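You operate a simulated robot arm through the tools that you are given. There is no shell and no other tool.

The job below is to be done with a simulated two-armed robot. You get a single attempt, and the scene is never put back.

JOB
Fetch the small orange can and stand it on the top of the small shelf. Count the green cans on the red table, then put as many of the numbered reels from the red table on the top of the sump bench. Take the purple roller and leave it on the grey board. Stack the 57 pulley from the top of the grey lift deck on top of the 64 pulley. Close the sliding lid. Open the orange drawer, fetch the green block from the top of the cream chest and set it on the yellow table and shut the drawer again. Put the labelled carton on the long table. Put one of the blue blocks from the third shelf from the bottom of the store rack on the top shelf of the store rack. Take the yellow ring and leave it on the bottom shelf of the store rack. Open the oil tank lid. Do these in any order. Set down upright: small orange can, numbered reel, labelled carton, blue block.

The check looks at the end state, three seconds after you hand in, the way a careful person would. Anything else that was tipped, shoved, dropped, spilled or broken makes it a failure. Lids that push on must go on centred and level and be pressed home; caps that screw on are set level and turned clockwise until they are tight.

ROBOT AND FRAMES
Two 7-joint arms with two-finger parallel grippers on one trunk, on a base that moves. Base frame: it is fixed to the floor where the robot stands at the start and does not move with it; the origin is under the middle of the robot, x ahead of it, y to its left, z up. Units: mm, degrees, N and s.
The left shoulder is at the start at [70, 130, 1216], the right one opposite. With the tool pointing down near the work surface each hand reaches from about 100 to 460 mm from the robot's upright axis, wherever it stands, measured 20 degrees to its own side. Places, roughly: blue block [-3500, 11250, 1000]; blue block (8x5x4 cm) [-3700, 11000, 1000]; bottom shelf of the store rack [-3400, 11500, 200]; green block (8x8x3 cm) [-7400, 5800, 900]; green can [4250, 2500, 750]; grey board (17x11x2 cm) [2700, -100, 800]; labelled carton [-5500, 8000, 1250]; long table [-3300, 7900, 800]; numbered reel [4500, 3500, 750]; oil tank lid [400, 13600, 1000]; orange drawer [-7400, 5700, 800]; pulley [3750, -1750, 500]; purple roller (11x5x17 cm) [2900, 200, 800]; sliding lid [-6900, 6300, 900]; small orange can [1500, 3250, 1000]; top of the small shelf (29x12 cm) [4040, 5540, 440]; top of the sump bench [800, 3600, 800]; top shelf of the store rack [-3400, 11500, 1300]; yellow ring (6x5x3 cm) [-3000, 11900, 1000]; yellow table [-7800, 5100, 800]. Payload 1.57 kg a hand.
Tool frame (each hand has its own): the origin (TCP) lies between the finger pads and is the grasp point; the fingertips stand 30 mm ahead of it; z points along the fingers, y is the line along which they close. Largest opening 80 mm; finger width 17, thickness 12; the body of the gripper, 40 by 82 mm, starts 80 mm behind the TCP.
Orientation is told as [roll, pitch, yaw] about the base's x, y, z axes, in that order, counted from this pose: with the fingers straight down and closing along the base's y, the tool's x points along the base's -x, its y along +y and its z along -z.

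CONTROLS
- The arms move only by the tool servo_tool. It takes "left_motion", "right_motion" or both (then of equal length, played together; a hand with none holds still); each is a list of rows, each an object (a shift or turn left out is 0, a gripper value left out holds the last) with "rotation": the turn, a rotation vector about the tool's x, y, z in degrees, a list of three; "slide": the shift along the tool's x, y, z in cm, a list of three; "gripper": the gripper command, from -1 (fully open) to 1 (shut), values between in proportion. In form: [{"rotation": [wx, wy, wz], "slide": [tx, ty, tz], "gripper": gripper}, ...]. A call has 1 to 20 rows; each row is the pose to reach, as a shift and turn from the pose commanded when the call began, along the tool's axes at that moment. Each row takes 0.2 s and may step no farther than 50 mm and 8.6 degrees from the row before; otherwise, or with a gripper value out of range, the whole call is refused. A pose out of reach is approached as far as the arm can. The call stops where the force on the tool passes 40 N (or 10 N more than at its start, if that is more) or the arm is blocked; 0.2 s more then pass. Each finger travels about 108 mm/s and halts on what it meets, pressing with about 39 N; the grip force reading is that of the motor and also rises with nothing between the fingers. The clock runs only during rows and for 0.2 s after the last one: add rows that repeat a pose to give the fingers time. The reply holds the time, the measured pose of the TCP, the force on the tool along the base axes, the opening and the grip force, in the units named above and with some noise, with the torque about the TCP (base axes, N m) and any sound that the robot's microphone picked up.
- Cameras (640 x 400 px; columns grow to the right, rows downward): "scene" is now at [137.3, 5.1, 1439.1]; the picture's right is [0.07, -1.00, 0.00], its down [-0.63, -0.04, -0.78] and it looks along [0.77, 0.06, -0.63] (base axes); focal length 276 px, centre (320, 200). "left" rides on the left gripper at [72, 7, -122] in its tool frame; the picture's right is [-0.09, 1.00, 0.00], its down [-0.84, -0.08, -0.54] and it looks along [-0.54, -0.05, 0.84] (tool axes); focal length 238 px, centre (320, 200). "right" rides on the right gripper at [72, -7, -122] in its tool frame; the picture's right is [0.09, 1.00, 0.00], its down [-0.84, 0.08, -0.54] and it looks along [-0.54, 0.05, 0.84] (tool axes); focal length 238 px, centre (320, 200). There is no depth. A picture from a camera that has moved, and an enlarged one, comes with that camera's place and axes in the base frame and with its lens.
- camera(camera): a new picture of that camera. The clock stands still meanwhile.
- slide_trunk(by): slides the trunk up (or, below 0, down) by that many mm; the arms and the scene camera ride with it, the base frame stays. It gives what a move gives, with no picture.
- steer(legs): drives the robot by 1 to 6 legs, each [ahead, left, turn to the left] in mm, mm and degrees, along the robot's own axes; the way and the turn of a leg run together, so that a leg with both is an arc; at most 1500 mm and 180 degrees a leg. The arms and the cameras ride along, it lands a little off, and it stops where it bumps. It gives what a move gives.
- head_to(pan, tilt): turns the head with the scene camera to pan (to the left, within 86 degrees either way) and tilt (down, from -29 to 69), counted from straight ahead of the robot. It gives what a move gives.
- enlarge(camera, box): a new picture of the part [left, top, right, bottom] of that camera's present view, enlarged. The clock stands still meanwhile.
- sign_off(): hands the job in; it is judged then, once.

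Places have to be worked out from the pictures, the camera data and where the tool is seen. Open the grippers and draw the arms clear of the work before you hand the job in, unless the task says otherwise.

The tools are called after "Request:" as a command line: name --argument value ..., lists and objects as JSON in quotes. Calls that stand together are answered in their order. servo_tool: Moves the arms, as the interface text tells. Its arguments: {"type":"object","properties":{"left_motion":{"type":"array","items":{"type":"object","properties":{"rotation":{"type":"array","items":{"type":"number"}},"slide":{"type":"array","items":{"type":"number"}},"gripper":{"type":"number"}}}},"right_motion":{"type":"array","items":{"type":"object","properties":{"rotation":{"type":"array","items":{"type":"number"}},"slide":{"type":"array","items":{"type":"number"}},"gripper":{"type":"number"}}}}},"required":[]} The other tools are called the same way: slide_trunk (by) moves the trunk up or down; steer (legs) drives the base; head_to (pan, tilt) turns the head that bears the scene camera; camera (camera) takes a picture; enlarge (camera, box) takes an enlarged picture of a part of a camera's view; sign_off () hands the job in.

At the start:

```text
time: 0.0
left_ee_pos: [386.6, 204.4, 1139.8]
left_tcp_rot: [0.0, 0.0, 0.1]
left_ft_force: [-0.5, -0.2, -0.8]
left_moment: [-0.01, 0.03, 0.01]
left_finger_gap: 79.9
left_gripper_force: 0.1
right_ee_pos: [409.7, -173.0, 1237.1]
right_tcp_rot: [0.1, 0.1, -0.3]
right_ft_force: [-0.3, 0.3, 0.4]
right_moment: [-0.02, 0.02, 0.02]
right_finger_gap: 79.9
right_gripper_force: 0.0
trunk travel left (down, up): [-854.0, 86.0]
robot x, y, heading: [1.8, 0.6, -0.1]
head pan, tilt (commanded): [4.1, 39.0]
```

scene: 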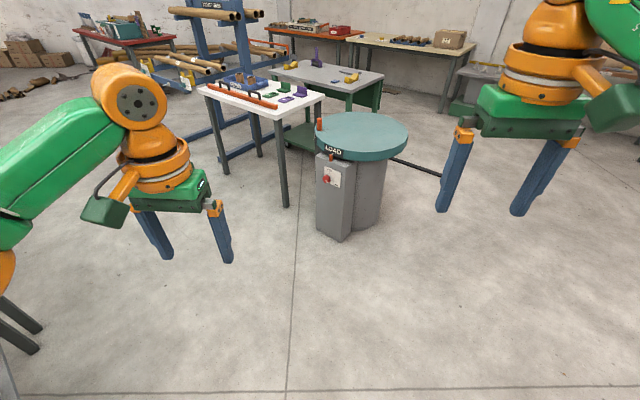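
right: 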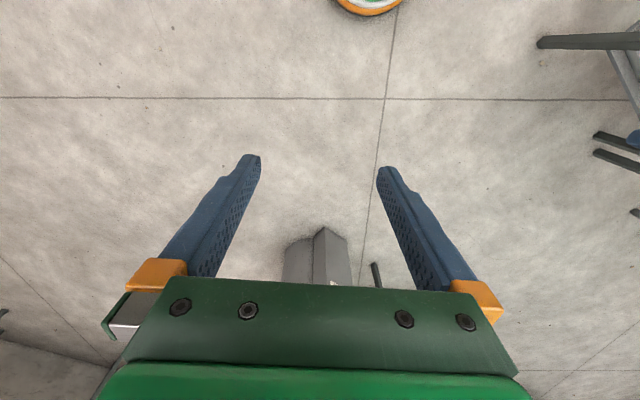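
left: 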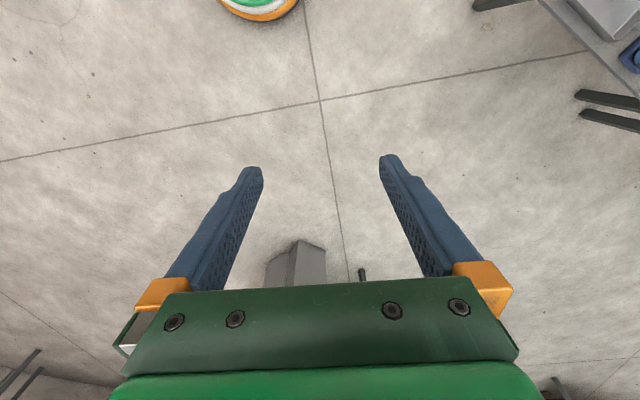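

The first pictures show a workshop with a white table and a round teal pedestal ahead. I look around with the head first to map the room before moving.

Request:
head_to --pan 0 --tilt 10

Request:
camera --camera "scene"

Request:
head_to --pan 70 --tilt 10

Request:
camera --camera "scene"

Request:
head_to --pan -70 --tilt 10

Request:
camera --camera "scene"

```text
time: 0.9
left_ee_pos: [387.3, 204.4, 1140.8]
left_tcp_rot: [0.0, 0.0, 0.1]
left_ft_force: [-0.4, 0.1, -0.2]
left_moment: [0.03, -0.01, 0.01]
left_finger_gap: 80.0
left_gripper_force: 0.0
right_ee_pos: [407.9, -172.6, 1237.0]
right_tcp_rot: [0.1, -0.1, -0.3]
right_ft_force: [-0.3, -0.2, -0.1]
right_moment: [0.03, -0.02, -0.01]
right_finger_gap: 80.0
right_gripper_force: 0.1
trunk travel left (down, up): [-854.0, 86.0]
robot x, y, heading: [3.1, -4.0, 0.0]
head pan, tilt (commanded): [0.0, 10.0]
```

```text
taken
camera scene: at [144.8, -0.9, 1485.3], right [0.0, -1.0, 0.0], down [-0.17, 0.0, -0.98], along [0.98, 0.0, -0.17], focal length 276 px, centre (320, 200)
```

scene: 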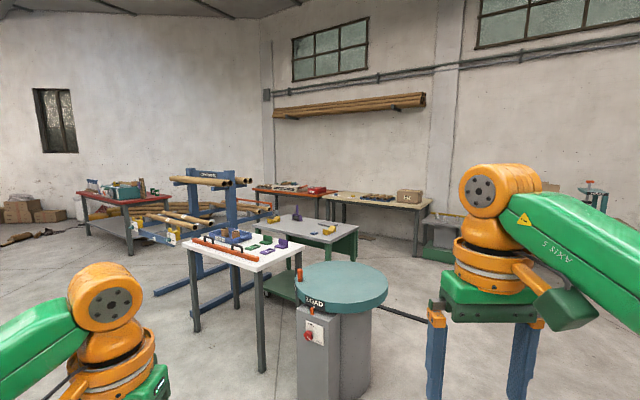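

```text
time: 2.4
left_ee_pos: [386.7, 204.8, 1141.2]
left_tcp_rot: [0.0, 0.0, 0.1]
left_ft_force: [0.4, -0.3, -0.5]
left_moment: [0.0, 0.02, 0.0]
left_finger_gap: 80.0
left_gripper_force: 0.0
right_ee_pos: [408.7, -173.0, 1237.1]
right_tcp_rot: [0.1, 0.0, -0.2]
right_ft_force: [0.9, 0.6, -0.9]
right_moment: [0.01, 0.01, 0.05]
right_finger_gap: 80.0
right_gripper_force: 0.0
trunk travel left (down, up): [-854.0, 86.0]
robot x, y, heading: [-1.1, -0.4, -0.1]
head pan, tilt (commanded): [70.0, 10.0]
```

```text
taken
camera scene: at [83.8, 86.4, 1485.4], right [0.94, -0.34, 0.0], down [-0.06, -0.16, -0.98], along [0.34, 0.93, -0.17], focal length 276 px, centre (320, 200)
```

scene: 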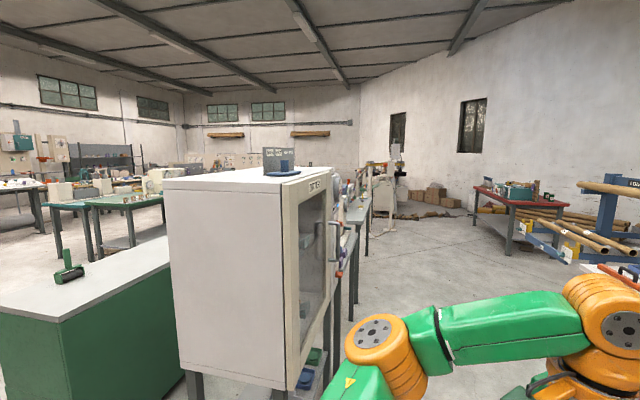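

```text
time: 4.6
left_ee_pos: [385.3, 204.3, 1140.2]
left_tcp_rot: [0.0, -0.1, 0.2]
left_ft_force: [-0.2, 0.5, 0.1]
left_moment: [0.01, 0.01, 0.0]
left_finger_gap: 80.3
left_gripper_force: 0.0
right_ee_pos: [409.3, -172.6, 1236.7]
right_tcp_rot: [0.1, 0.0, -0.2]
right_ft_force: [0.3, 0.8, 0.1]
right_moment: [-0.02, 0.0, -0.04]
right_finger_gap: 80.0
right_gripper_force: 0.0
trunk travel left (down, up): [-854.0, 86.0]
robot x, y, heading: [-4.0, 1.0, -0.1]
head pan, tilt (commanded): [-70.0, 10.0]
```

```text
taken
camera scene: at [83.7, -88.3, 1485.4], right [-0.94, -0.34, 0.0], down [-0.06, 0.16, -0.98], along [0.34, -0.93, -0.17], focal length 276 px, centre (320, 200)
```

scene: 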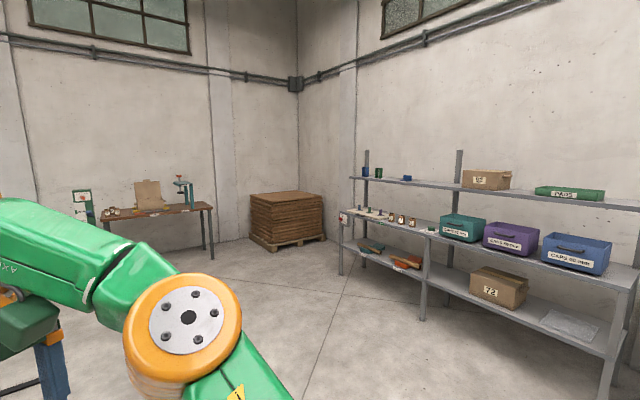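

I can see the pedestal directly ahead, the white table behind it to the left and the grey table with the purple objects further back. I enlarge that part to plan the drive.

Request:
head_to --pan 0 --tilt 15

Request:
enlarge --camera "scene" --box '[160, 130, 480, 330]'

```text
time: 6.0
left_ee_pos: [387.6, 204.7, 1139.6]
left_tcp_rot: [0.0, 0.0, 0.1]
left_ft_force: [1.8, -0.4, 0.0]
left_moment: [0.02, 0.02, 0.0]
left_finger_gap: 80.3
left_gripper_force: 0.0
right_ee_pos: [408.7, -171.9, 1237.9]
right_tcp_rot: [0.0, 0.0, -0.2]
right_ft_force: [0.5, -0.4, 0.0]
right_moment: [0.01, -0.01, 0.02]
right_finger_gap: 80.0
right_gripper_force: 0.0
trunk travel left (down, up): [-854.0, 86.0]
robot x, y, heading: [-1.3, -1.4, 0.1]
head pan, tilt (commanded): [0.0, 15.0]
```

```text
2.00 times, centred on (320, 230) of scene
camera zoom: at [145.3, -1.1, 1477.2], right [0.0, -1.0, 0.0], down [-0.26, 0.0, -0.97], along [0.97, 0.0, -0.26], focal length 552 px, centre (320, 140)
```

zoom: 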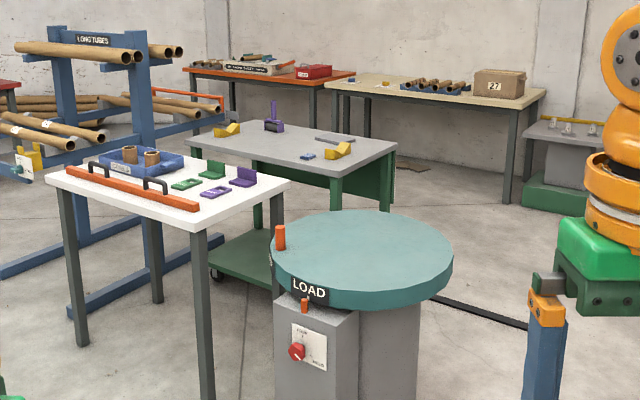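

The grey table is turned about 45°, with the purple roller and grey board on it. I look down to judge my own base size and the dark strip on the floor.

Request:
head_to --pan 0 --tilt 69

Request:
camera --camera "scene"

Request:
head_to --pan -30 --tilt 25

Request:
camera --camera "scene"

```text
time: 7.2
left_ee_pos: [387.0, 204.4, 1141.2]
left_tcp_rot: [0.1, 0.0, 0.1]
left_ft_force: [-0.4, 0.8, 0.9]
left_moment: [-0.02, 0.0, 0.0]
left_finger_gap: 79.9
left_gripper_force: 0.1
right_ee_pos: [409.0, -172.3, 1236.9]
right_tcp_rot: [0.1, 0.0, -0.2]
right_ft_force: [-1.1, -0.7, -0.1]
right_moment: [0.0, -0.03, -0.01]
right_finger_gap: 79.9
right_gripper_force: 0.1
trunk travel left (down, up): [-854.0, 86.0]
robot x, y, heading: [1.6, -1.1, -0.2]
head pan, tilt (commanded): [0.0, 68.8]
```

```text
taken
camera scene: at [107.9, -1.0, 1401.6], right [0.0, -1.0, 0.0], down [-0.93, 0.0, -0.36], along [0.36, 0.0, -0.93], focal length 276 px, centre (320, 200)
```

scene: 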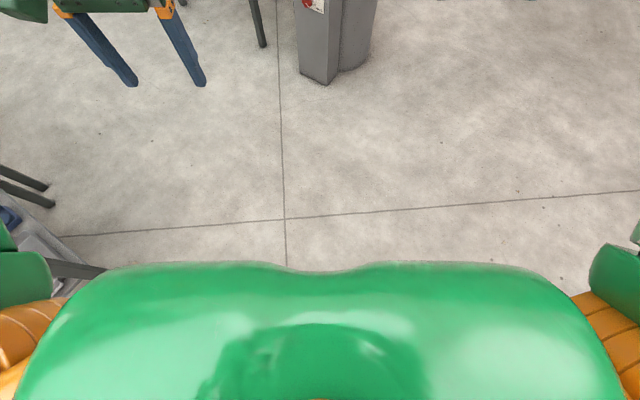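

```text
time: 8.3
left_ee_pos: [386.9, 204.4, 1141.1]
left_tcp_rot: [0.1, 0.0, 0.1]
left_ft_force: [0.1, -0.6, 0.5]
left_moment: [0.01, 0.02, 0.02]
left_finger_gap: 79.9
left_gripper_force: 0.1
right_ee_pos: [408.8, -172.2, 1238.2]
right_tcp_rot: [0.0, -0.1, -0.2]
right_ft_force: [-0.5, 0.7, -0.3]
right_moment: [0.0, -0.01, 0.02]
right_finger_gap: 80.0
right_gripper_force: 0.0
trunk travel left (down, up): [-854.0, 86.0]
robot x, y, heading: [-1.1, -1.5, -0.2]
head pan, tilt (commanded): [-30.0, 25.0]
```

```text
taken
camera scene: at [131.6, -46.9, 1460.9], right [-0.5, -0.87, 0.0], down [-0.37, 0.21, -0.91], along [0.78, -0.45, -0.42], focal length 276 px, centre (320, 200)
```

scene: 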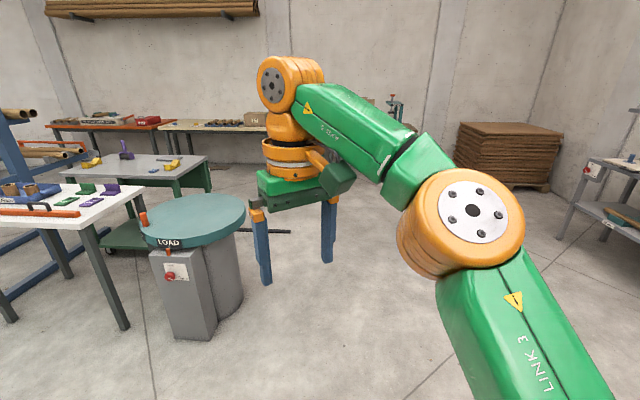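

A tow bar sticks out from the cart's near right end at floor level, so I go round wide on the right. I drive to a standing point off the cart's far long side and turn to face it.

Request:
steer --legs '[[1000, -1050, 0], [1450, -400, 0], [750, 500, 0], [0, 0, 136]]'

Request:
head_to --pan 0 --tilt 35

Request:
camera --camera "scene"

```text
refused: leg 2 is longer than a leg can be; nothing moved
```

```text
time: 9.3
left_ee_pos: [387.0, 204.3, 1139.6]
left_tcp_rot: [0.1, -0.1, 0.2]
left_ft_force: [-0.1, -0.4, 0.8]
left_moment: [-0.01, 0.01, 0.03]
left_finger_gap: 80.0
left_gripper_force: 0.0
right_ee_pos: [409.6, -172.7, 1238.2]
right_tcp_rot: [0.0, -0.1, -0.2]
right_ft_force: [-0.5, 1.0, 0.4]
right_moment: [0.01, -0.02, 0.03]
right_finger_gap: 79.8
right_gripper_force: 0.0
trunk travel left (down, up): [-854.0, 86.0]
robot x, y, heading: [-1.2, 0.4, -0.1]
head pan, tilt (commanded): [0.0, 35.0]
```

```text
taken
camera scene: at [139.9, -1.1, 1445.3], right [0.0, -1.0, 0.0], down [-0.57, 0.0, -0.82], along [0.82, 0.0, -0.57], focal length 276 px, centre (320, 200)
```

scene: 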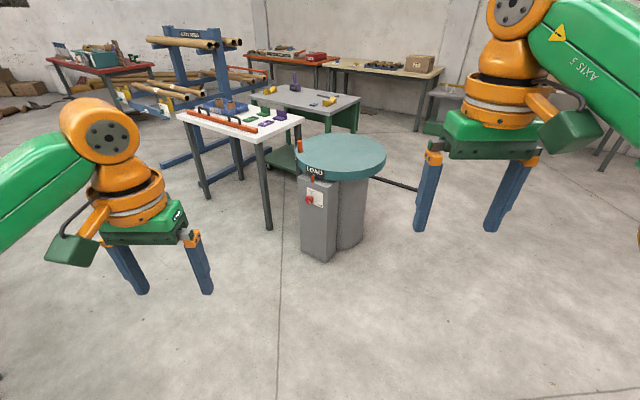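

The second leg was a bit over the limit; I split the way into shorter legs along the same route.

Request:
steer --legs '[[1050, -1050, 0], [1400, -400, 0], [750, 500, 0], [0, 0, 136]]'

Request:
camera --camera "scene"

```text
time: 33.5
left_ee_pos: [2778.0, -853.2, 1140.0]
left_tcp_rot: [0.0, 0.0, 136.0]
left_ft_force: [0.9, -0.7, -0.2]
left_moment: [-0.01, 0.0, -0.04]
left_finger_gap: 80.0
left_gripper_force: 0.1
right_ee_pos: [3023.6, -566.8, 1237.3]
right_tcp_rot: [0.1, 0.1, 135.8]
right_ft_force: [0.4, 0.2, 0.3]
right_moment: [0.0, 0.02, -0.02]
right_finger_gap: 80.1
right_gripper_force: 0.1
trunk travel left (down, up): [-854.0, 86.0]
robot x, y, heading: [3196.4, -975.8, 136.1]
head pan, tilt (commanded): [0.0, 35.0]
```

```text
taken
camera scene: at [3099.8, -881.0, 1445.2], right [0.7, 0.72, 0.0], down [0.41, -0.4, -0.82], along [-0.59, 0.57, -0.57], focal length 276 px, centre (320, 200)
```

scene: 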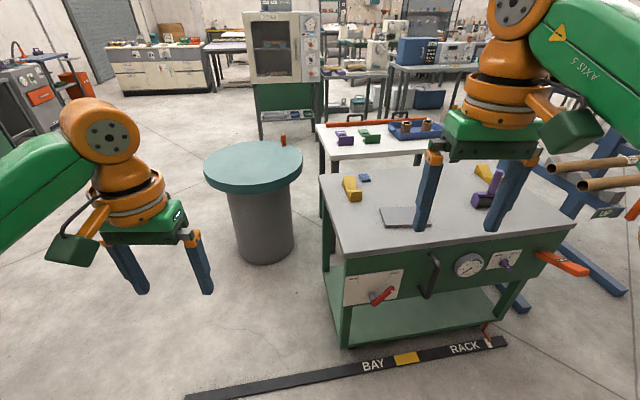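

The cart stands on a floor rail and has levers on the side facing me, so I must not push it. I turn square to its long edge (about heading 147°) and shift right opposite the roller, staying about 480 mm off the edge.

Request:
steer --legs '[[0, 0, 11], [240, -740, 0]]'

Request:
head_to --pan 0 --tilt 50

Request:
camera --camera "scene"

Request:
camera --camera "right"

```text
time: 38.4
left_ee_pos: [2963.5, -189.5, 1140.3]
left_tcp_rot: [-0.1, 0.1, 147.1]
left_ft_force: [-0.6, -0.2, 0.3]
left_moment: [-0.02, 0.03, 0.01]
left_finger_gap: 80.1
left_gripper_force: 0.1
right_ee_pos: [3150.3, 139.6, 1238.0]
right_tcp_rot: [0.0, -0.1, 146.9]
right_ft_force: [0.8, -0.2, -0.4]
right_moment: [0.0, 0.0, -0.01]
right_finger_gap: 79.8
right_gripper_force: 0.1
trunk travel left (down, up): [-854.0, 86.0]
robot x, y, heading: [3398.4, -225.6, 147.1]
head pan, tilt (commanded): [0.0, 35.0]
```

```text
time: 39.2
left_ee_pos: [2965.2, -188.0, 1140.6]
left_tcp_rot: [0.1, 0.0, 147.1]
left_ft_force: [0.8, -0.4, -0.5]
left_moment: [-0.01, 0.02, 0.02]
left_finger_gap: 79.8
left_gripper_force: 0.2
right_ee_pos: [3149.8, 139.5, 1237.5]
right_tcp_rot: [0.0, 0.0, 146.9]
right_ft_force: [-0.6, 1.4, -0.5]
right_moment: [-0.01, -0.01, -0.01]
right_finger_gap: 79.9
right_gripper_force: 0.0
trunk travel left (down, up): [-854.0, 86.0]
robot x, y, heading: [3400.8, -227.6, 147.1]
head pan, tilt (commanded): [0.0, 50.0]
```

```text
taken
camera scene: at [3294.9, -158.6, 1423.6], right [0.54, 0.84, 0.0], down [0.64, -0.42, -0.64], along [-0.54, 0.35, -0.77], focal length 276 px, centre (320, 200)
```

scene: 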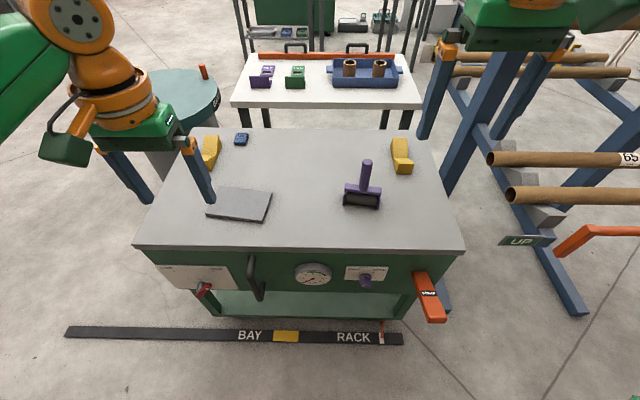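

```text
taken
camera right: at [3215.2, 106.6, 1358.7], right [-0.47, -0.88, 0.0], down [-0.74, 0.39, 0.54], along [-0.48, 0.25, -0.84], focal length 238 px, centre (320, 200)
```

right: 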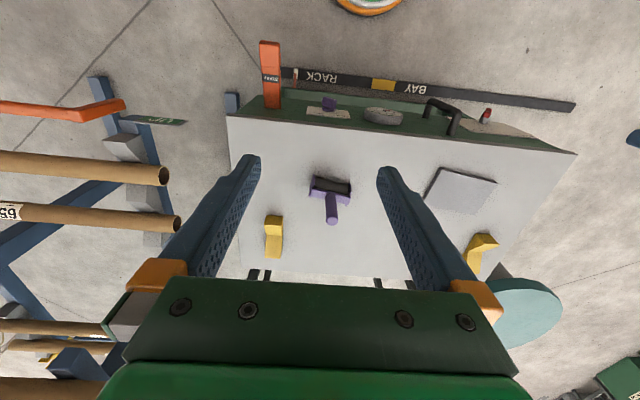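

The cart edge is about 486 mm ahead of my axis; the roller stands upright with its handle about 636 mm ahead and 120 mm to the right; my base radius looks about 210 mm. I enlarge the roller and front panel before moving in.

Request:
enlarge --camera "scene" --box '[280, 130, 440, 230]'

Request:
enlarge --camera "scene" --box '[130, 230, 450, 350]'

```text
4.00 times, centred on (360, 180) of scene
camera zoom: at [3294.9, -158.6, 1423.6], right [0.54, 0.84, 0.0], down [0.64, -0.42, -0.64], along [-0.54, 0.35, -0.77], focal length 1105 px, centre (160, 280)
```

zoom: 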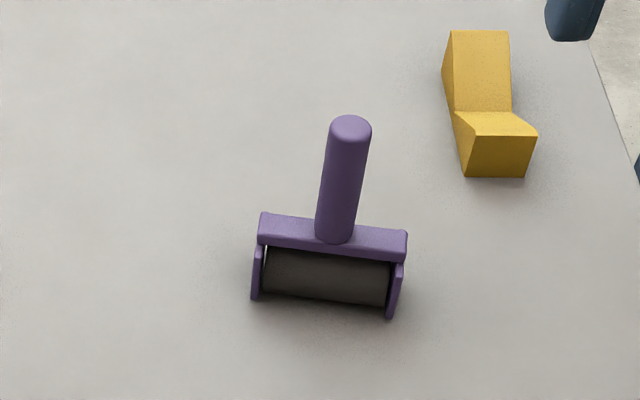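

```text
2.00 times, centred on (290, 290) of scene
camera zoom: at [3294.9, -158.6, 1423.6], right [0.54, 0.84, 0.0], down [0.64, -0.42, -0.64], along [-0.54, 0.35, -0.77], focal length 552 px, centre (380, 20)
```

zoom: 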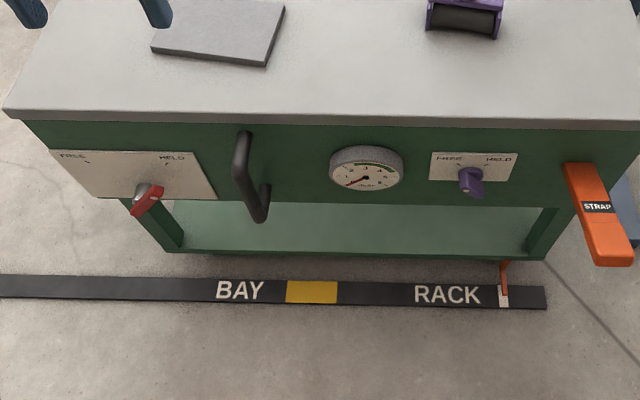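

The roller's upright handle is about 28 mm thick and can be gripped from above. I drive 205 mm in; that keeps about 60 mm between base and cart edge.

Request:
steer --legs '[[205, 0, 0]]'

Request:
camera --camera "scene"

Request:
camera --camera "right"

```text
time: 40.8
left_ee_pos: [2796.5, -81.3, 1142.0]
left_tcp_rot: [0.1, -0.2, 147.4]
left_ft_force: [-0.4, -0.1, 0.0]
left_moment: [0.0, 0.05, 0.02]
left_finger_gap: 80.1
left_gripper_force: 0.0
right_ee_pos: [2981.3, 248.1, 1239.8]
right_tcp_rot: [0.1, -0.4, 147.0]
right_ft_force: [0.4, -0.2, 0.2]
right_moment: [0.03, -0.01, -0.01]
right_finger_gap: 79.7
right_gripper_force: 0.1
trunk travel left (down, up): [-854.0, 86.0]
robot x, y, heading: [3231.9, -119.2, 147.3]
head pan, tilt (commanded): [0.0, 50.0]
```

```text
taken
camera scene: at [3127.3, -50.8, 1424.0], right [0.54, 0.84, 0.0], down [0.64, -0.41, -0.65], along [-0.54, 0.35, -0.76], focal length 276 px, centre (320, 200)
```

scene: 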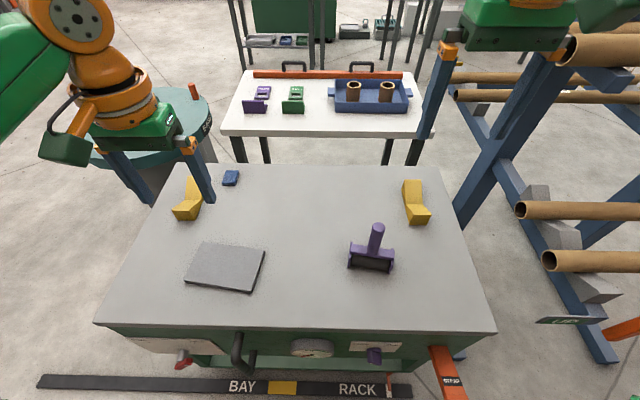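

```text
taken
camera right: at [3046.8, 214.5, 1360.0], right [-0.46, -0.89, 0.0], down [-0.74, 0.39, 0.55], along [-0.48, 0.25, -0.84], focal length 238 px, centre (320, 200)
```

right: 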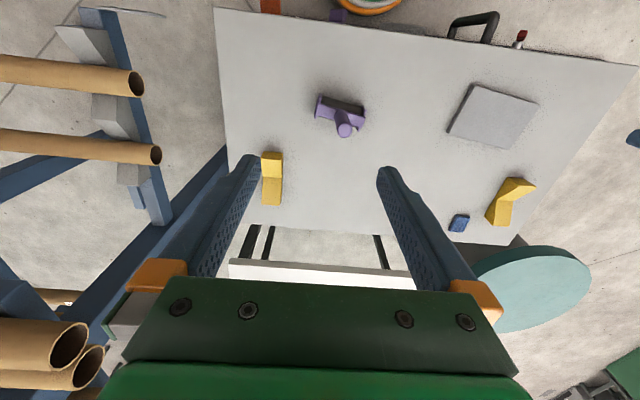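

The handle is near [2927, 213] with its top at about 970 mm. I move the right hand above it with fingertips just over the top and check with the hand camera.

Request:
servo_tool --right_motion '[{"slide": [-0.6, 1.2, 4]}, {"slide": [-1.2, 2.4, 8]}, {"slide": [-1.8, 3.6, 12]}, {"slide": [-2.4, 4.8, 16]}, {"slide": [-2.65, 5.86, 20]}, {"slide": [-2.65, 5.86, 21]}]'

Request:
camera --camera "right"

Request:
camera --camera "scene"

```text
time: 42.2
left_ee_pos: [2792.2, -78.3, 1139.8]
left_tcp_rot: [0.0, 0.0, 147.3]
left_ft_force: [0.7, 0.3, -0.2]
left_moment: [-0.02, -0.02, -0.01]
left_finger_gap: 80.0
left_gripper_force: 0.0
right_ee_pos: [2924.8, 216.9, 1028.1]
right_tcp_rot: [0.1, -0.2, 147.0]
right_ft_force: [0.3, -0.8, -0.3]
right_moment: [0.0, -0.02, -0.02]
right_finger_gap: 80.0
right_gripper_force: 0.0
trunk travel left (down, up): [-854.0, 86.0]
robot x, y, heading: [3227.6, -117.8, 147.3]
head pan, tilt (commanded): [0.0, 50.0]
```

```text
taken
camera right: at [2988.3, 182.0, 1149.1], right [-0.46, -0.89, 0.0], down [-0.74, 0.39, 0.54], along [-0.48, 0.25, -0.84], focal length 238 px, centre (320, 200)
```

right: 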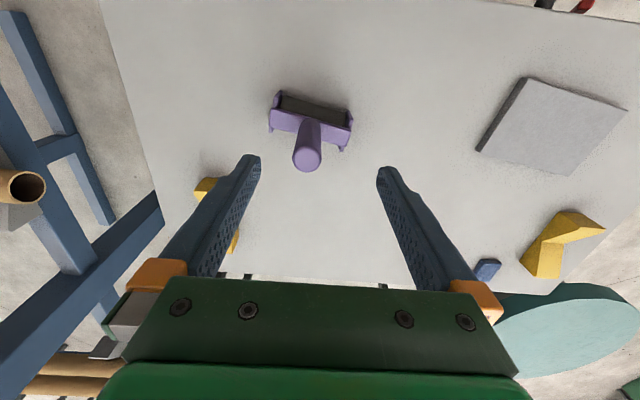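

```text
taken
camera scene: at [3123.5, -48.2, 1423.5], right [0.54, 0.84, 0.0], down [0.64, -0.42, -0.64], along [-0.54, 0.35, -0.77], focal length 276 px, centre (320, 200)
```

scene: 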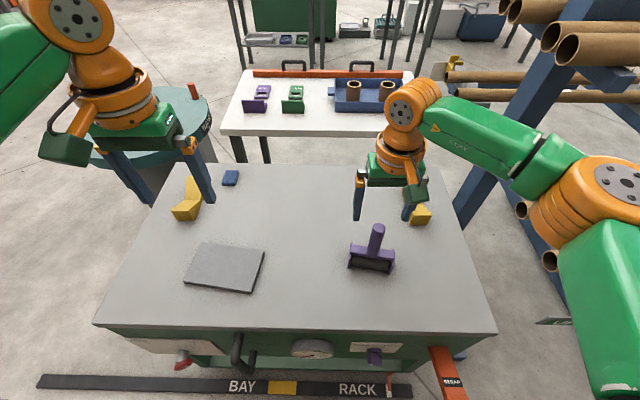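

In the hand camera the handle top sits about 10 mm to the tool's -y side of the axis. I correct that, descend to about z 915 and close on the handle.

Request:
servo_tool --right_motion '[{"slide": [0, -1.0, 0]}, {"slide": [0, -1.0, 4]}, {"slide": [0, -1.0, 8]}, {"slide": [0, -1.0, 11]}, {"slide": [0, -1.0, 11]}, {"slide": [0, -1.0, 11], "gripper": 1}, {"slide": [0, -1.0, 11], "gripper": 1}, {"slide": [0, -1.0, 11], "gripper": 1}, {"slide": [0, -1.0, 11], "gripper": 1}]'

Request:
camera --camera "right"

```text
time: 44.2
left_ee_pos: [2791.8, -79.7, 1141.1]
left_tcp_rot: [0.0, 0.0, 147.3]
left_ft_force: [-0.4, -0.3, 0.5]
left_moment: [0.0, 0.01, 0.01]
left_finger_gap: 80.0
left_gripper_force: 0.1
right_ee_pos: [2929.5, 225.6, 917.4]
right_tcp_rot: [0.1, -0.1, 147.0]
right_ft_force: [-0.3, -0.1, -0.6]
right_moment: [-0.01, 0.0, 0.04]
right_finger_gap: 0.0
right_gripper_force: 21.5
trunk travel left (down, up): [-854.0, 86.0]
robot x, y, heading: [3232.1, -117.3, 147.4]
head pan, tilt (commanded): [0.0, 50.0]
```

```text
taken
camera right: at [2993.4, 191.9, 1039.3], right [-0.46, -0.89, 0.0], down [-0.74, 0.39, 0.54], along [-0.48, 0.25, -0.84], focal length 238 px, centre (320, 200)
```

right: 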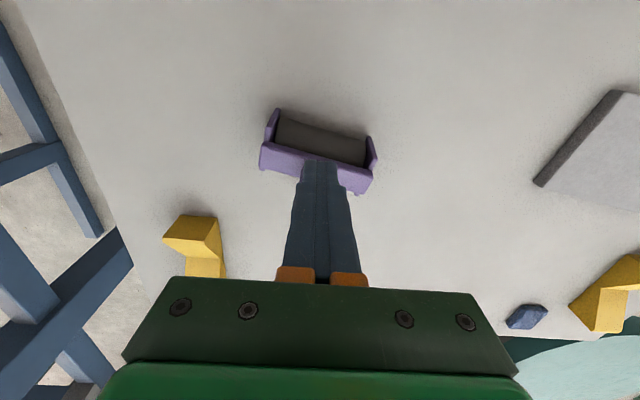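

The fingers closed on nothing: the handle is about 18 mm farther ahead, as the table top must be lower (about 770 mm). I open while rising, then shift forward and check again.

Request:
servo_tool --right_motion '[{"slide": [0, 0, -4], "gripper": 1}, {"slide": [0, 0, -8], "gripper": -1}, {"slide": [0, 0, -8], "gripper": -1}, {"slide": [-1.8, 0, -8], "gripper": -1}, {"slide": [-1.8, 0, -8], "gripper": -1}, {"slide": [-1.8, 0, -8], "gripper": -1}]'

Request:
camera --camera "right"

Request:
enlarge --camera "scene" --box '[300, 150, 460, 290]'

```text
time: 45.6
left_ee_pos: [2793.5, -78.7, 1140.0]
left_tcp_rot: [0.0, 0.0, 147.3]
left_ft_force: [-0.5, -0.7, 0.3]
left_moment: [0.0, 0.01, -0.01]
left_finger_gap: 80.2
left_gripper_force: 0.0
right_ee_pos: [2915.3, 235.3, 998.5]
right_tcp_rot: [0.1, -0.1, 146.9]
right_ft_force: [-0.3, 0.0, -0.5]
right_moment: [0.04, 0.02, 0.0]
right_finger_gap: 80.1
right_gripper_force: 0.1
trunk travel left (down, up): [-854.0, 86.0]
robot x, y, heading: [3229.5, -118.1, 147.2]
head pan, tilt (commanded): [0.0, 50.0]
```

```text
taken
camera right: at [2979.8, 201.3, 1118.7], right [-0.46, -0.89, 0.0], down [-0.74, 0.39, 0.54], along [-0.48, 0.25, -0.84], focal length 238 px, centre (320, 200)
```

right: 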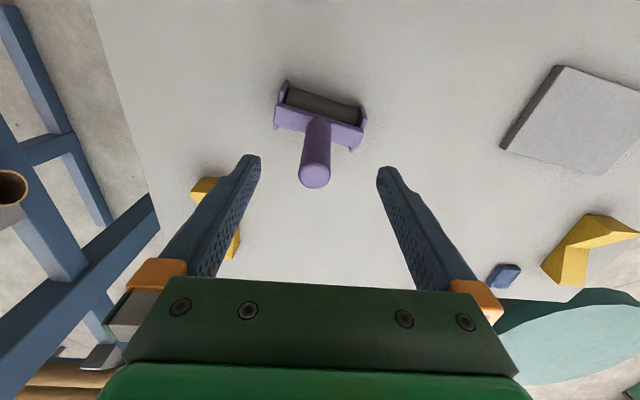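

```text
2.86 times, centred on (380, 220) of scene
camera zoom: at [3123.9, -48.2, 1423.6], right [0.54, 0.84, 0.0], down [0.64, -0.42, -0.64], along [-0.54, 0.35, -0.77], focal length 789 px, centre (149, 143)
```

zoom: 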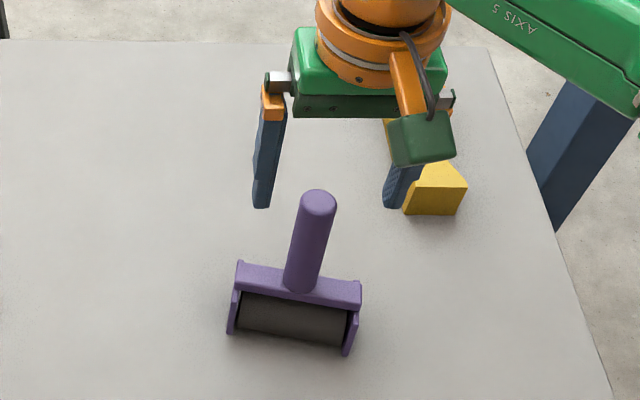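

Combining both views, the handle is about 7 mm further ahead and 4 mm to the right of the present hand axis, with its top near 960 mm. I correct, descend to z≈905 and check before closing.

Request:
servo_tool --right_motion '[{"slide": [-0.7, -0.4, 0]}, {"slide": [-0.7, -0.4, 4]}, {"slide": [-0.7, -0.4, 8]}, {"slide": [-0.7, -0.4, 9.3]}, {"slide": [-0.7, -0.4, 9.3]}]'

Request:
camera --camera "right"

Request:
enlarge --camera "scene" --box '[300, 150, 460, 290]'

```text
time: 46.8
left_ee_pos: [2793.8, -77.9, 1140.2]
left_tcp_rot: [0.0, 0.0, 147.3]
left_ft_force: [0.2, 0.2, 0.3]
left_moment: [0.04, 0.02, 0.0]
left_finger_gap: 79.8
left_gripper_force: 0.1
right_ee_pos: [2910.5, 240.8, 905.1]
right_tcp_rot: [0.2, -0.1, 147.0]
right_ft_force: [0.3, 0.3, -0.1]
right_moment: [0.02, -0.04, -0.02]
right_finger_gap: 79.9
right_gripper_force: 0.1
trunk travel left (down, up): [-854.0, 86.0]
robot x, y, heading: [3228.6, -116.2, 147.3]
head pan, tilt (commanded): [0.0, 50.0]
```

```text
taken
camera right: at [2975.3, 207.2, 1025.6], right [-0.46, -0.89, 0.0], down [-0.74, 0.39, 0.54], along [-0.48, 0.25, -0.84], focal length 238 px, centre (320, 200)
```

right: 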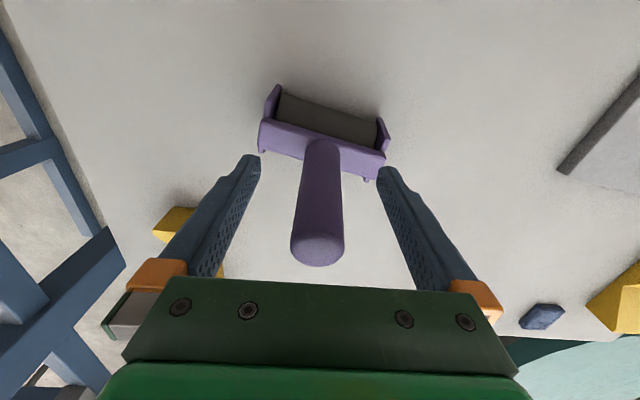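

```text
2.86 times, centred on (380, 220) of scene
camera zoom: at [3123.6, -48.2, 1423.5], right [0.54, 0.84, 0.0], down [0.64, -0.42, -0.64], along [-0.54, 0.35, -0.77], focal length 789 px, centre (149, 143)
```

zoom: 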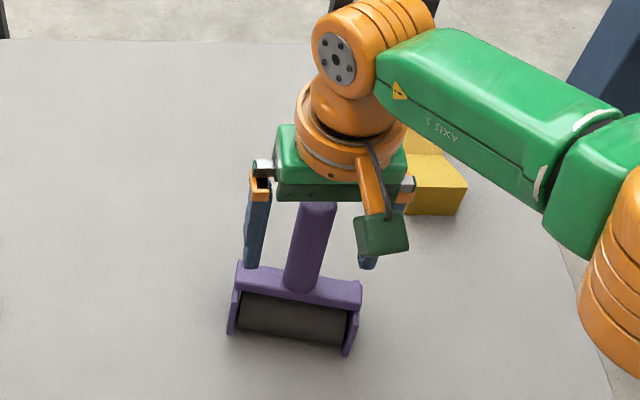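

The handle is now between the fingers. I nudge 4 mm forward, close, and wait for the grip.

Request:
servo_tool --right_motion '[{"slide": [-0.4, 0, 0]}, {"slide": [-0.4, 0, 0], "gripper": 1}, {"slide": [-0.4, 0, 0], "gripper": 1}, {"slide": [-0.4, 0, 0], "gripper": 1}, {"slide": [-0.4, 0, 0], "gripper": 1}]'

```text
time: 48.0
left_ee_pos: [2793.0, -79.3, 1141.4]
left_tcp_rot: [-0.1, -0.1, 147.3]
left_ft_force: [-0.2, 0.1, 0.0]
left_moment: [0.0, 0.02, 0.04]
left_finger_gap: 80.3
left_gripper_force: 0.1
right_ee_pos: [2907.3, 241.7, 905.9]
right_tcp_rot: [0.1, -0.1, 147.0]
right_ft_force: [-3.1, -0.9, 5.8]
right_moment: [-0.42, 0.67, -0.07]
right_finger_gap: 26.7
right_gripper_force: 37.3
trunk travel left (down, up): [-854.0, 86.0]
robot x, y, heading: [3227.9, -114.4, 147.3]
head pan, tilt (commanded): [0.0, 50.0]
```

The roller is held (gap 26.7 mm). I lift it 12 cm and then move the base back, left about 357 mm and in again so that it hangs above the grey board.

Request:
servo_tool --right_motion '[{"slide": [0, 0, -3]}, {"slide": [0, 0, -7]}, {"slide": [0, 0, -12]}, {"slide": [0, 0, -12]}]'

Request:
steer --legs '[[-120, 0, 0], [0, 357, 0], [97, 0, 0]]'

Request:
camera --camera "right"

Request:
camera --camera "scene"

```text
time: 49.0
left_ee_pos: [2792.0, -77.7, 1140.1]
left_tcp_rot: [0.0, 0.0, 147.4]
left_ft_force: [-0.6, -0.3, 0.3]
left_moment: [0.0, -0.02, -0.02]
left_finger_gap: 80.1
left_gripper_force: 0.0
right_ee_pos: [2908.2, 243.4, 1023.8]
right_tcp_rot: [0.1, -0.1, 146.8]
right_ft_force: [0.3, -0.3, -3.0]
right_moment: [0.02, 0.04, -0.03]
right_finger_gap: 26.9
right_gripper_force: 37.9
trunk travel left (down, up): [-854.0, 86.0]
robot x, y, heading: [3223.3, -113.6, 147.2]
head pan, tilt (commanded): [0.0, 50.0]
```

```text
time: 52.9
left_ee_pos: [2621.4, -395.0, 1140.4]
left_tcp_rot: [0.1, -0.2, 147.2]
left_ft_force: [0.5, -0.1, 0.1]
left_moment: [0.03, 0.01, -0.02]
left_finger_gap: 80.1
left_gripper_force: 0.0
right_ee_pos: [2737.0, -74.5, 1027.5]
right_tcp_rot: [0.0, -0.4, 147.0]
right_ft_force: [0.7, -0.4, -1.5]
right_moment: [0.03, 0.02, 0.0]
right_finger_gap: 26.6
right_gripper_force: 37.8
trunk travel left (down, up): [-854.0, 86.0]
robot x, y, heading: [3054.8, -431.6, 147.3]
head pan, tilt (commanded): [0.0, 50.0]
```

```text
taken
camera right: at [2802.1, -108.2, 1147.1], right [-0.47, -0.89, 0.0], down [-0.74, 0.39, 0.55], along [-0.48, 0.25, -0.84], focal length 238 px, centre (320, 200)
```

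right: 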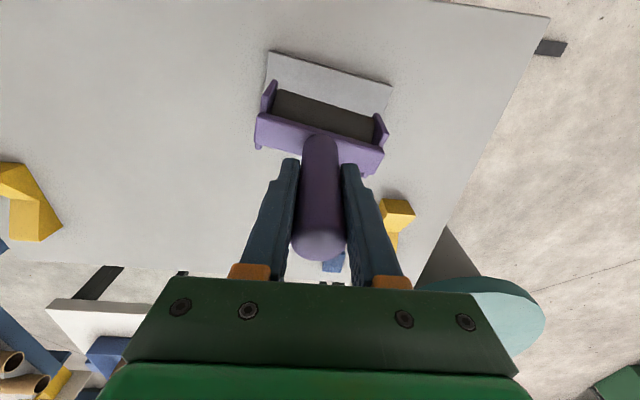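

```text
taken
camera scene: at [2953.5, -365.7, 1424.1], right [0.54, 0.84, 0.0], down [0.64, -0.41, -0.65], along [-0.54, 0.35, -0.76], focal length 276 px, centre (320, 200)
```

scene: 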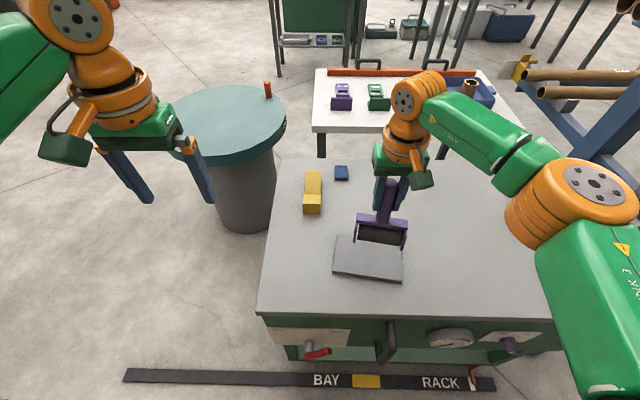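

The board centre is at about 451 mm ahead, 125 mm right, and the hand at 460/129, so I draw back 6 mm and lower to just above the board.

Request:
servo_tool --right_motion '[{"slide": [0.6, 0.2, 0]}, {"slide": [0.6, 0.2, 4]}, {"slide": [0.6, 0.2, 8]}, {"slide": [0.6, 0.2, 9.4]}, {"slide": [0.6, 0.2, 9.4]}]'

Request:
enlarge --camera "scene" --box '[300, 160, 460, 300]'

Request:
camera --camera "right"

```text
time: 54.1
left_ee_pos: [2618.3, -392.4, 1141.6]
left_tcp_rot: [0.0, 0.0, 147.1]
left_ft_force: [0.4, -0.4, -0.3]
left_moment: [-0.05, -0.02, 0.02]
left_finger_gap: 79.9
left_gripper_force: 0.0
right_ee_pos: [2737.9, -77.1, 930.3]
right_tcp_rot: [0.1, 0.0, 146.9]
right_ft_force: [-1.3, 1.0, -2.5]
right_moment: [0.02, -0.01, 0.0]
right_finger_gap: 26.8
right_gripper_force: 37.5
trunk travel left (down, up): [-854.0, 86.0]
robot x, y, heading: [3052.5, -427.8, 147.2]
head pan, tilt (commanded): [0.0, 50.0]
```

```text
2.86 times, centred on (380, 230) of scene
camera zoom: at [2948.8, -362.7, 1423.5], right [0.54, 0.84, 0.0], down [0.64, -0.42, -0.64], along [-0.54, 0.35, -0.77], focal length 789 px, centre (149, 114)
```

zoom: 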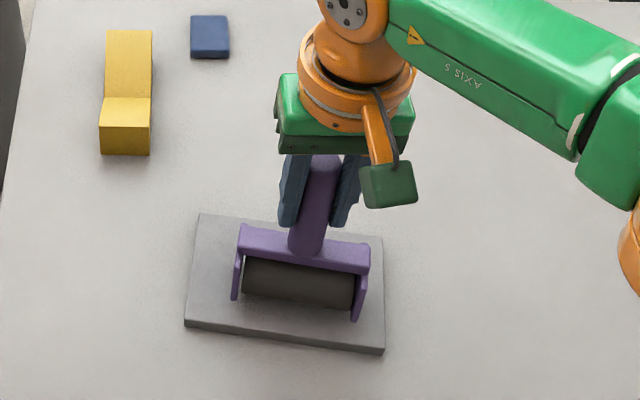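

```text
taken
camera right: at [2802.2, -111.0, 1051.4], right [-0.47, -0.89, 0.0], down [-0.74, 0.39, 0.54], along [-0.48, 0.25, -0.84], focal length 238 px, centre (320, 200)
```

right: 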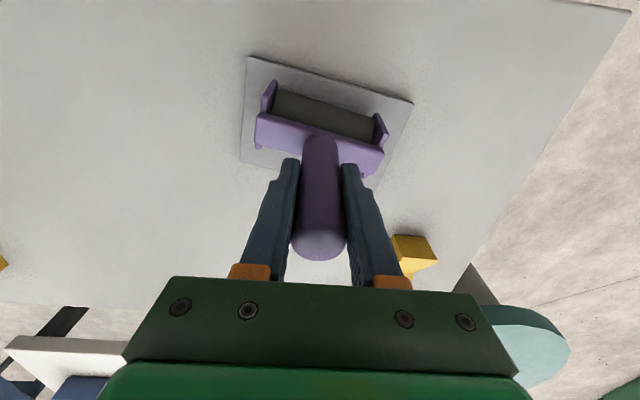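

The roller hangs over the middle of the board, some millimetres up. I lower the last bit in small steps, watching the force.

Request:
servo_tool --right_motion '[{"slide": [0, 0, 0.2]}, {"slide": [0, 0, 0.4]}, {"slide": [0, 0, 0.4]}]'

```text
time: 54.9
left_ee_pos: [2617.8, -392.5, 1141.4]
left_tcp_rot: [0.1, 0.0, 147.2]
left_ft_force: [0.6, 0.2, -0.4]
left_moment: [-0.01, -0.02, -0.01]
left_finger_gap: 80.2
left_gripper_force: 0.0
right_ee_pos: [2737.0, -76.6, 926.0]
right_tcp_rot: [0.0, -0.1, 147.0]
right_ft_force: [0.7, -0.1, -2.0]
right_moment: [0.02, -0.03, 0.02]
right_finger_gap: 26.5
right_gripper_force: 37.4
trunk travel left (down, up): [-854.0, 86.0]
robot x, y, heading: [3052.6, -431.5, 147.1]
head pan, tilt (commanded): [0.0, 50.0]
```

Request:
servo_tool --right_motion '[{"slide": [0, 0, 0.15]}, {"slide": [0, 0, 0.3]}, {"slide": [0, 0, 0.3]}]'

```text
time: 55.7
left_ee_pos: [2618.4, -392.5, 1140.6]
left_tcp_rot: [-0.1, 0.0, 147.2]
left_ft_force: [-0.4, 0.4, -0.1]
left_moment: [0.02, 0.01, -0.01]
left_finger_gap: 80.0
left_gripper_force: 0.0
right_ee_pos: [2737.7, -77.5, 923.8]
right_tcp_rot: [0.0, 0.0, 147.0]
right_ft_force: [-0.3, 0.3, -1.4]
right_moment: [-0.03, 0.01, -0.02]
right_finger_gap: 26.6
right_gripper_force: 37.9
trunk travel left (down, up): [-854.0, 86.0]
robot x, y, heading: [3049.8, -430.5, 147.3]
head pan, tilt (commanded): [0.0, 50.0]
```

Still hanging free (no upward force yet), so I lower a few millimetres more.

Request:
servo_tool --right_motion '[{"slide": [0, 0, 0.15]}, {"slide": [0, 0, 0.3]}, {"slide": [0, 0, 0.3]}]'

```text
time: 56.5
left_ee_pos: [2618.4, -393.0, 1140.9]
left_tcp_rot: [0.0, 0.0, 147.2]
left_ft_force: [0.7, -0.6, 0.3]
left_moment: [0.01, 0.03, 0.0]
left_finger_gap: 79.9
left_gripper_force: 0.1
right_ee_pos: [2737.9, -78.0, 921.1]
right_tcp_rot: [0.0, -0.2, 146.9]
right_ft_force: [-1.0, 2.2, 8.1]
right_moment: [0.0, 0.47, -0.12]
right_finger_gap: 26.7
right_gripper_force: 37.0
trunk travel left (down, up): [-854.0, 86.0]
robot x, y, heading: [3054.2, -433.5, 147.2]
head pan, tilt (commanded): [0.0, 50.0]
```

Contact at 8 N. I raise 1 mm to relax the push, open the fingers, then rise straight up clear of the handle.

Request:
servo_tool --right_motion '[{"slide": [0, 0, -0.1], "gripper": 1}, {"slide": [0, 0, -0.1], "gripper": 0.2}, {"slide": [0, 0, -0.1], "gripper": -0.4}, {"slide": [0, 0, -0.1], "gripper": -1}, {"slide": [0, 0, -0.1], "gripper": -1}, {"slide": [0, 0, -4], "gripper": -1}, {"slide": [0, 0, -8], "gripper": -1}, {"slide": [0, 0, -12], "gripper": -1}, {"slide": [0, 0, -16], "gripper": -1}, {"slide": [0, 0, -20], "gripper": -1}]'

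Request:
enlarge --camera "scene" --box '[300, 160, 460, 300]'

```text
time: 58.7
left_ee_pos: [2618.5, -394.7, 1141.0]
left_tcp_rot: [0.0, 0.0, 147.2]
left_ft_force: [-0.2, 0.0, 0.5]
left_moment: [0.02, -0.03, 0.03]
left_finger_gap: 79.8
left_gripper_force: 0.1
right_ee_pos: [2738.2, -76.6, 1121.4]
right_tcp_rot: [0.0, 0.0, 147.0]
right_ft_force: [0.3, -0.4, 0.2]
right_moment: [0.04, -0.01, -0.02]
right_finger_gap: 79.8
right_gripper_force: 0.1
trunk travel left (down, up): [-854.0, 86.0]
robot x, y, heading: [3053.0, -427.5, 146.9]
head pan, tilt (commanded): [0.0, 50.0]
```

```text
2.86 times, centred on (380, 230) of scene
camera zoom: at [2948.7, -363.8, 1423.6], right [0.54, 0.84, 0.0], down [0.64, -0.42, -0.64], along [-0.54, 0.35, -0.77], focal length 789 px, centre (149, 114)
```

zoom: 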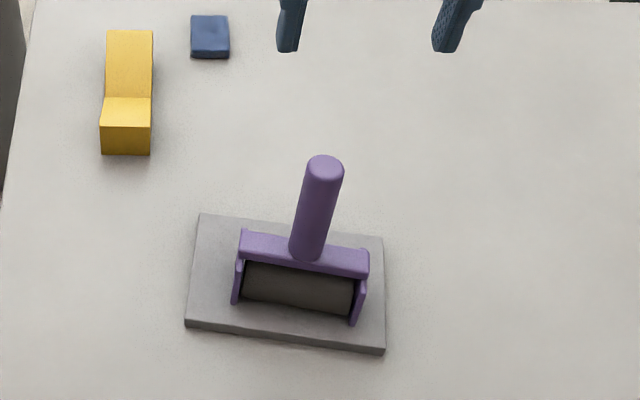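

The purple roller stands on the board. Next are the pulleys on the lift deck near [3750, -1750, 500]; I back off and turn toward it to look.

Request:
steer --legs '[[-300, 0, 0], [0, 0, 151]]'

Request:
head_to --pan 0 --tilt 35

Request:
camera --camera "scene"

```text
time: 67.0
left_ee_pos: [3673.8, -830.9, 1141.0]
left_tcp_rot: [-0.1, 0.0, -60.6]
left_ft_force: [0.0, -0.1, -0.7]
left_moment: [0.0, 0.0, 0.01]
left_finger_gap: 80.2
left_gripper_force: 0.1
right_ee_pos: [3419.8, -1054.7, 1119.6]
right_tcp_rot: [0.1, 0.0, -60.8]
right_ft_force: [-0.5, 0.5, -0.3]
right_moment: [0.02, -0.03, 0.01]
right_finger_gap: 80.0
right_gripper_force: 0.1
trunk travel left (down, up): [-854.0, 86.0]
robot x, y, heading: [3307.0, -591.7, -60.6]
head pan, tilt (commanded): [0.0, 50.0]
```

```text
time: 67.8
left_ee_pos: [3673.7, -829.1, 1139.8]
left_tcp_rot: [0.1, 0.0, -60.5]
left_ft_force: [-0.2, 0.5, 0.8]
left_moment: [0.03, -0.05, 0.01]
left_finger_gap: 79.9
left_gripper_force: 0.1
right_ee_pos: [3419.9, -1054.4, 1120.4]
right_tcp_rot: [0.1, 0.0, -60.8]
right_ft_force: [-0.2, 0.3, 0.3]
right_moment: [-0.02, -0.01, -0.02]
right_finger_gap: 80.0
right_gripper_force: 0.1
trunk travel left (down, up): [-854.0, 86.0]
robot x, y, heading: [3306.8, -591.6, -60.4]
head pan, tilt (commanded): [0.0, 35.0]
```

```text
taken
camera scene: at [3375.2, -714.7, 1445.2], right [-0.87, -0.49, 0.0], down [-0.28, 0.5, -0.82], along [0.4, -0.71, -0.57], focal length 276 px, centre (320, 200)
```

scene: 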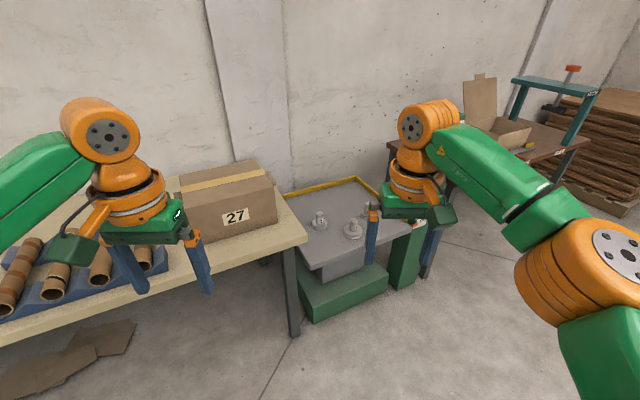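

The lift deck is ahead, to the right of the beige table, with several pulleys on it. I enlarge it.

Request:
enlarge --camera "scene" --box '[270, 165, 430, 325]'

Request:
camera --camera "right"

```text
2.50 times, centred on (350, 245) of scene
camera zoom: at [3375.2, -714.7, 1445.2], right [-0.87, -0.49, 0.0], down [-0.28, 0.5, -0.82], along [0.4, -0.71, -0.57], focal length 690 px, centre (245, 88)
```

zoom: 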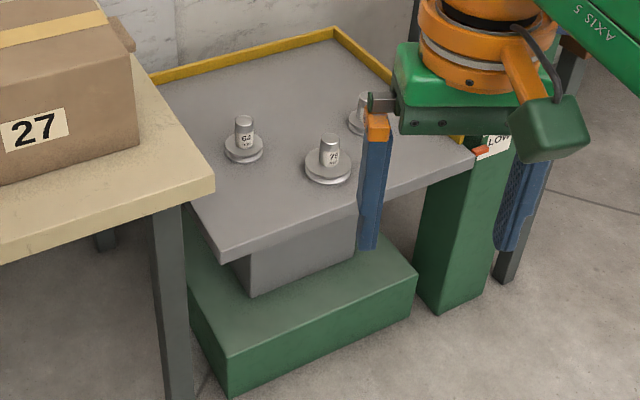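

```text
taken
camera right: at [3378.9, -995.0, 1241.6], right [0.82, 0.57, 0.0], down [0.48, -0.69, 0.54], along [0.31, -0.45, -0.84], focal length 238 px, centre (320, 200)
```

right: 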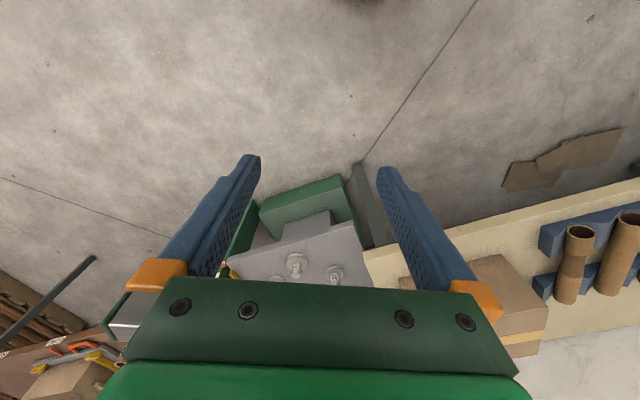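

The deck's front faces about heading 143°, so I must face about -37°. I drive to about 600 mm in front of it, a little right of its middle, and look from there.

Request:
steer --legs '[[571, -513, 0], [0, 0, 23.5]]'

Request:
head_to --pan 0 --tilt 48

Request:
camera --camera "scene"

```text
time: 73.1
left_ee_pos: [3569.9, -1416.4, 1139.9]
left_tcp_rot: [0.0, -0.1, -37.5]
left_ft_force: [-0.1, 0.5, -0.4]
left_moment: [-0.04, -0.02, -0.02]
left_finger_gap: 80.1
left_gripper_force: 0.0
right_ee_pos: [3422.8, -1722.5, 1120.6]
right_tcp_rot: [0.1, -0.1, -37.7]
right_ft_force: [0.4, 0.2, 1.0]
right_moment: [0.0, 0.02, 0.01]
right_finger_gap: 80.1
right_gripper_force: 0.1
trunk travel left (down, up): [-854.0, 86.0]
robot x, y, heading: [3140.1, -1340.9, -37.4]
head pan, tilt (commanded): [0.0, 35.0]
```

```text
time: 73.9
left_ee_pos: [3569.3, -1414.0, 1140.6]
left_tcp_rot: [0.0, 0.0, -37.4]
left_ft_force: [0.4, -0.8, 0.3]
left_moment: [-0.01, 0.04, -0.01]
left_finger_gap: 79.9
left_gripper_force: 0.1
right_ee_pos: [3424.6, -1721.4, 1120.2]
right_tcp_rot: [0.1, 0.0, -37.6]
right_ft_force: [0.2, 0.0, 0.0]
right_moment: [0.0, 0.01, -0.01]
right_finger_gap: 80.2
right_gripper_force: 0.0
trunk travel left (down, up): [-854.0, 86.0]
robot x, y, heading: [3137.8, -1341.1, -37.4]
head pan, tilt (commanded): [0.0, 48.0]
```

```text
taken
camera scene: at [3241.9, -1421.1, 1426.3], right [-0.61, -0.79, 0.0], down [-0.59, 0.45, -0.67], along [0.53, -0.41, -0.74], focal length 276 px, centre (320, 200)
```

scene: 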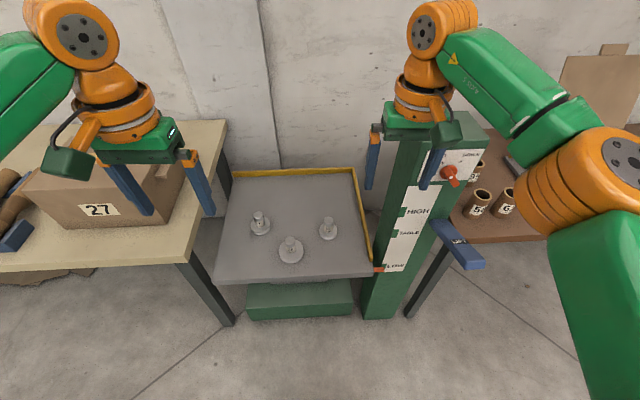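

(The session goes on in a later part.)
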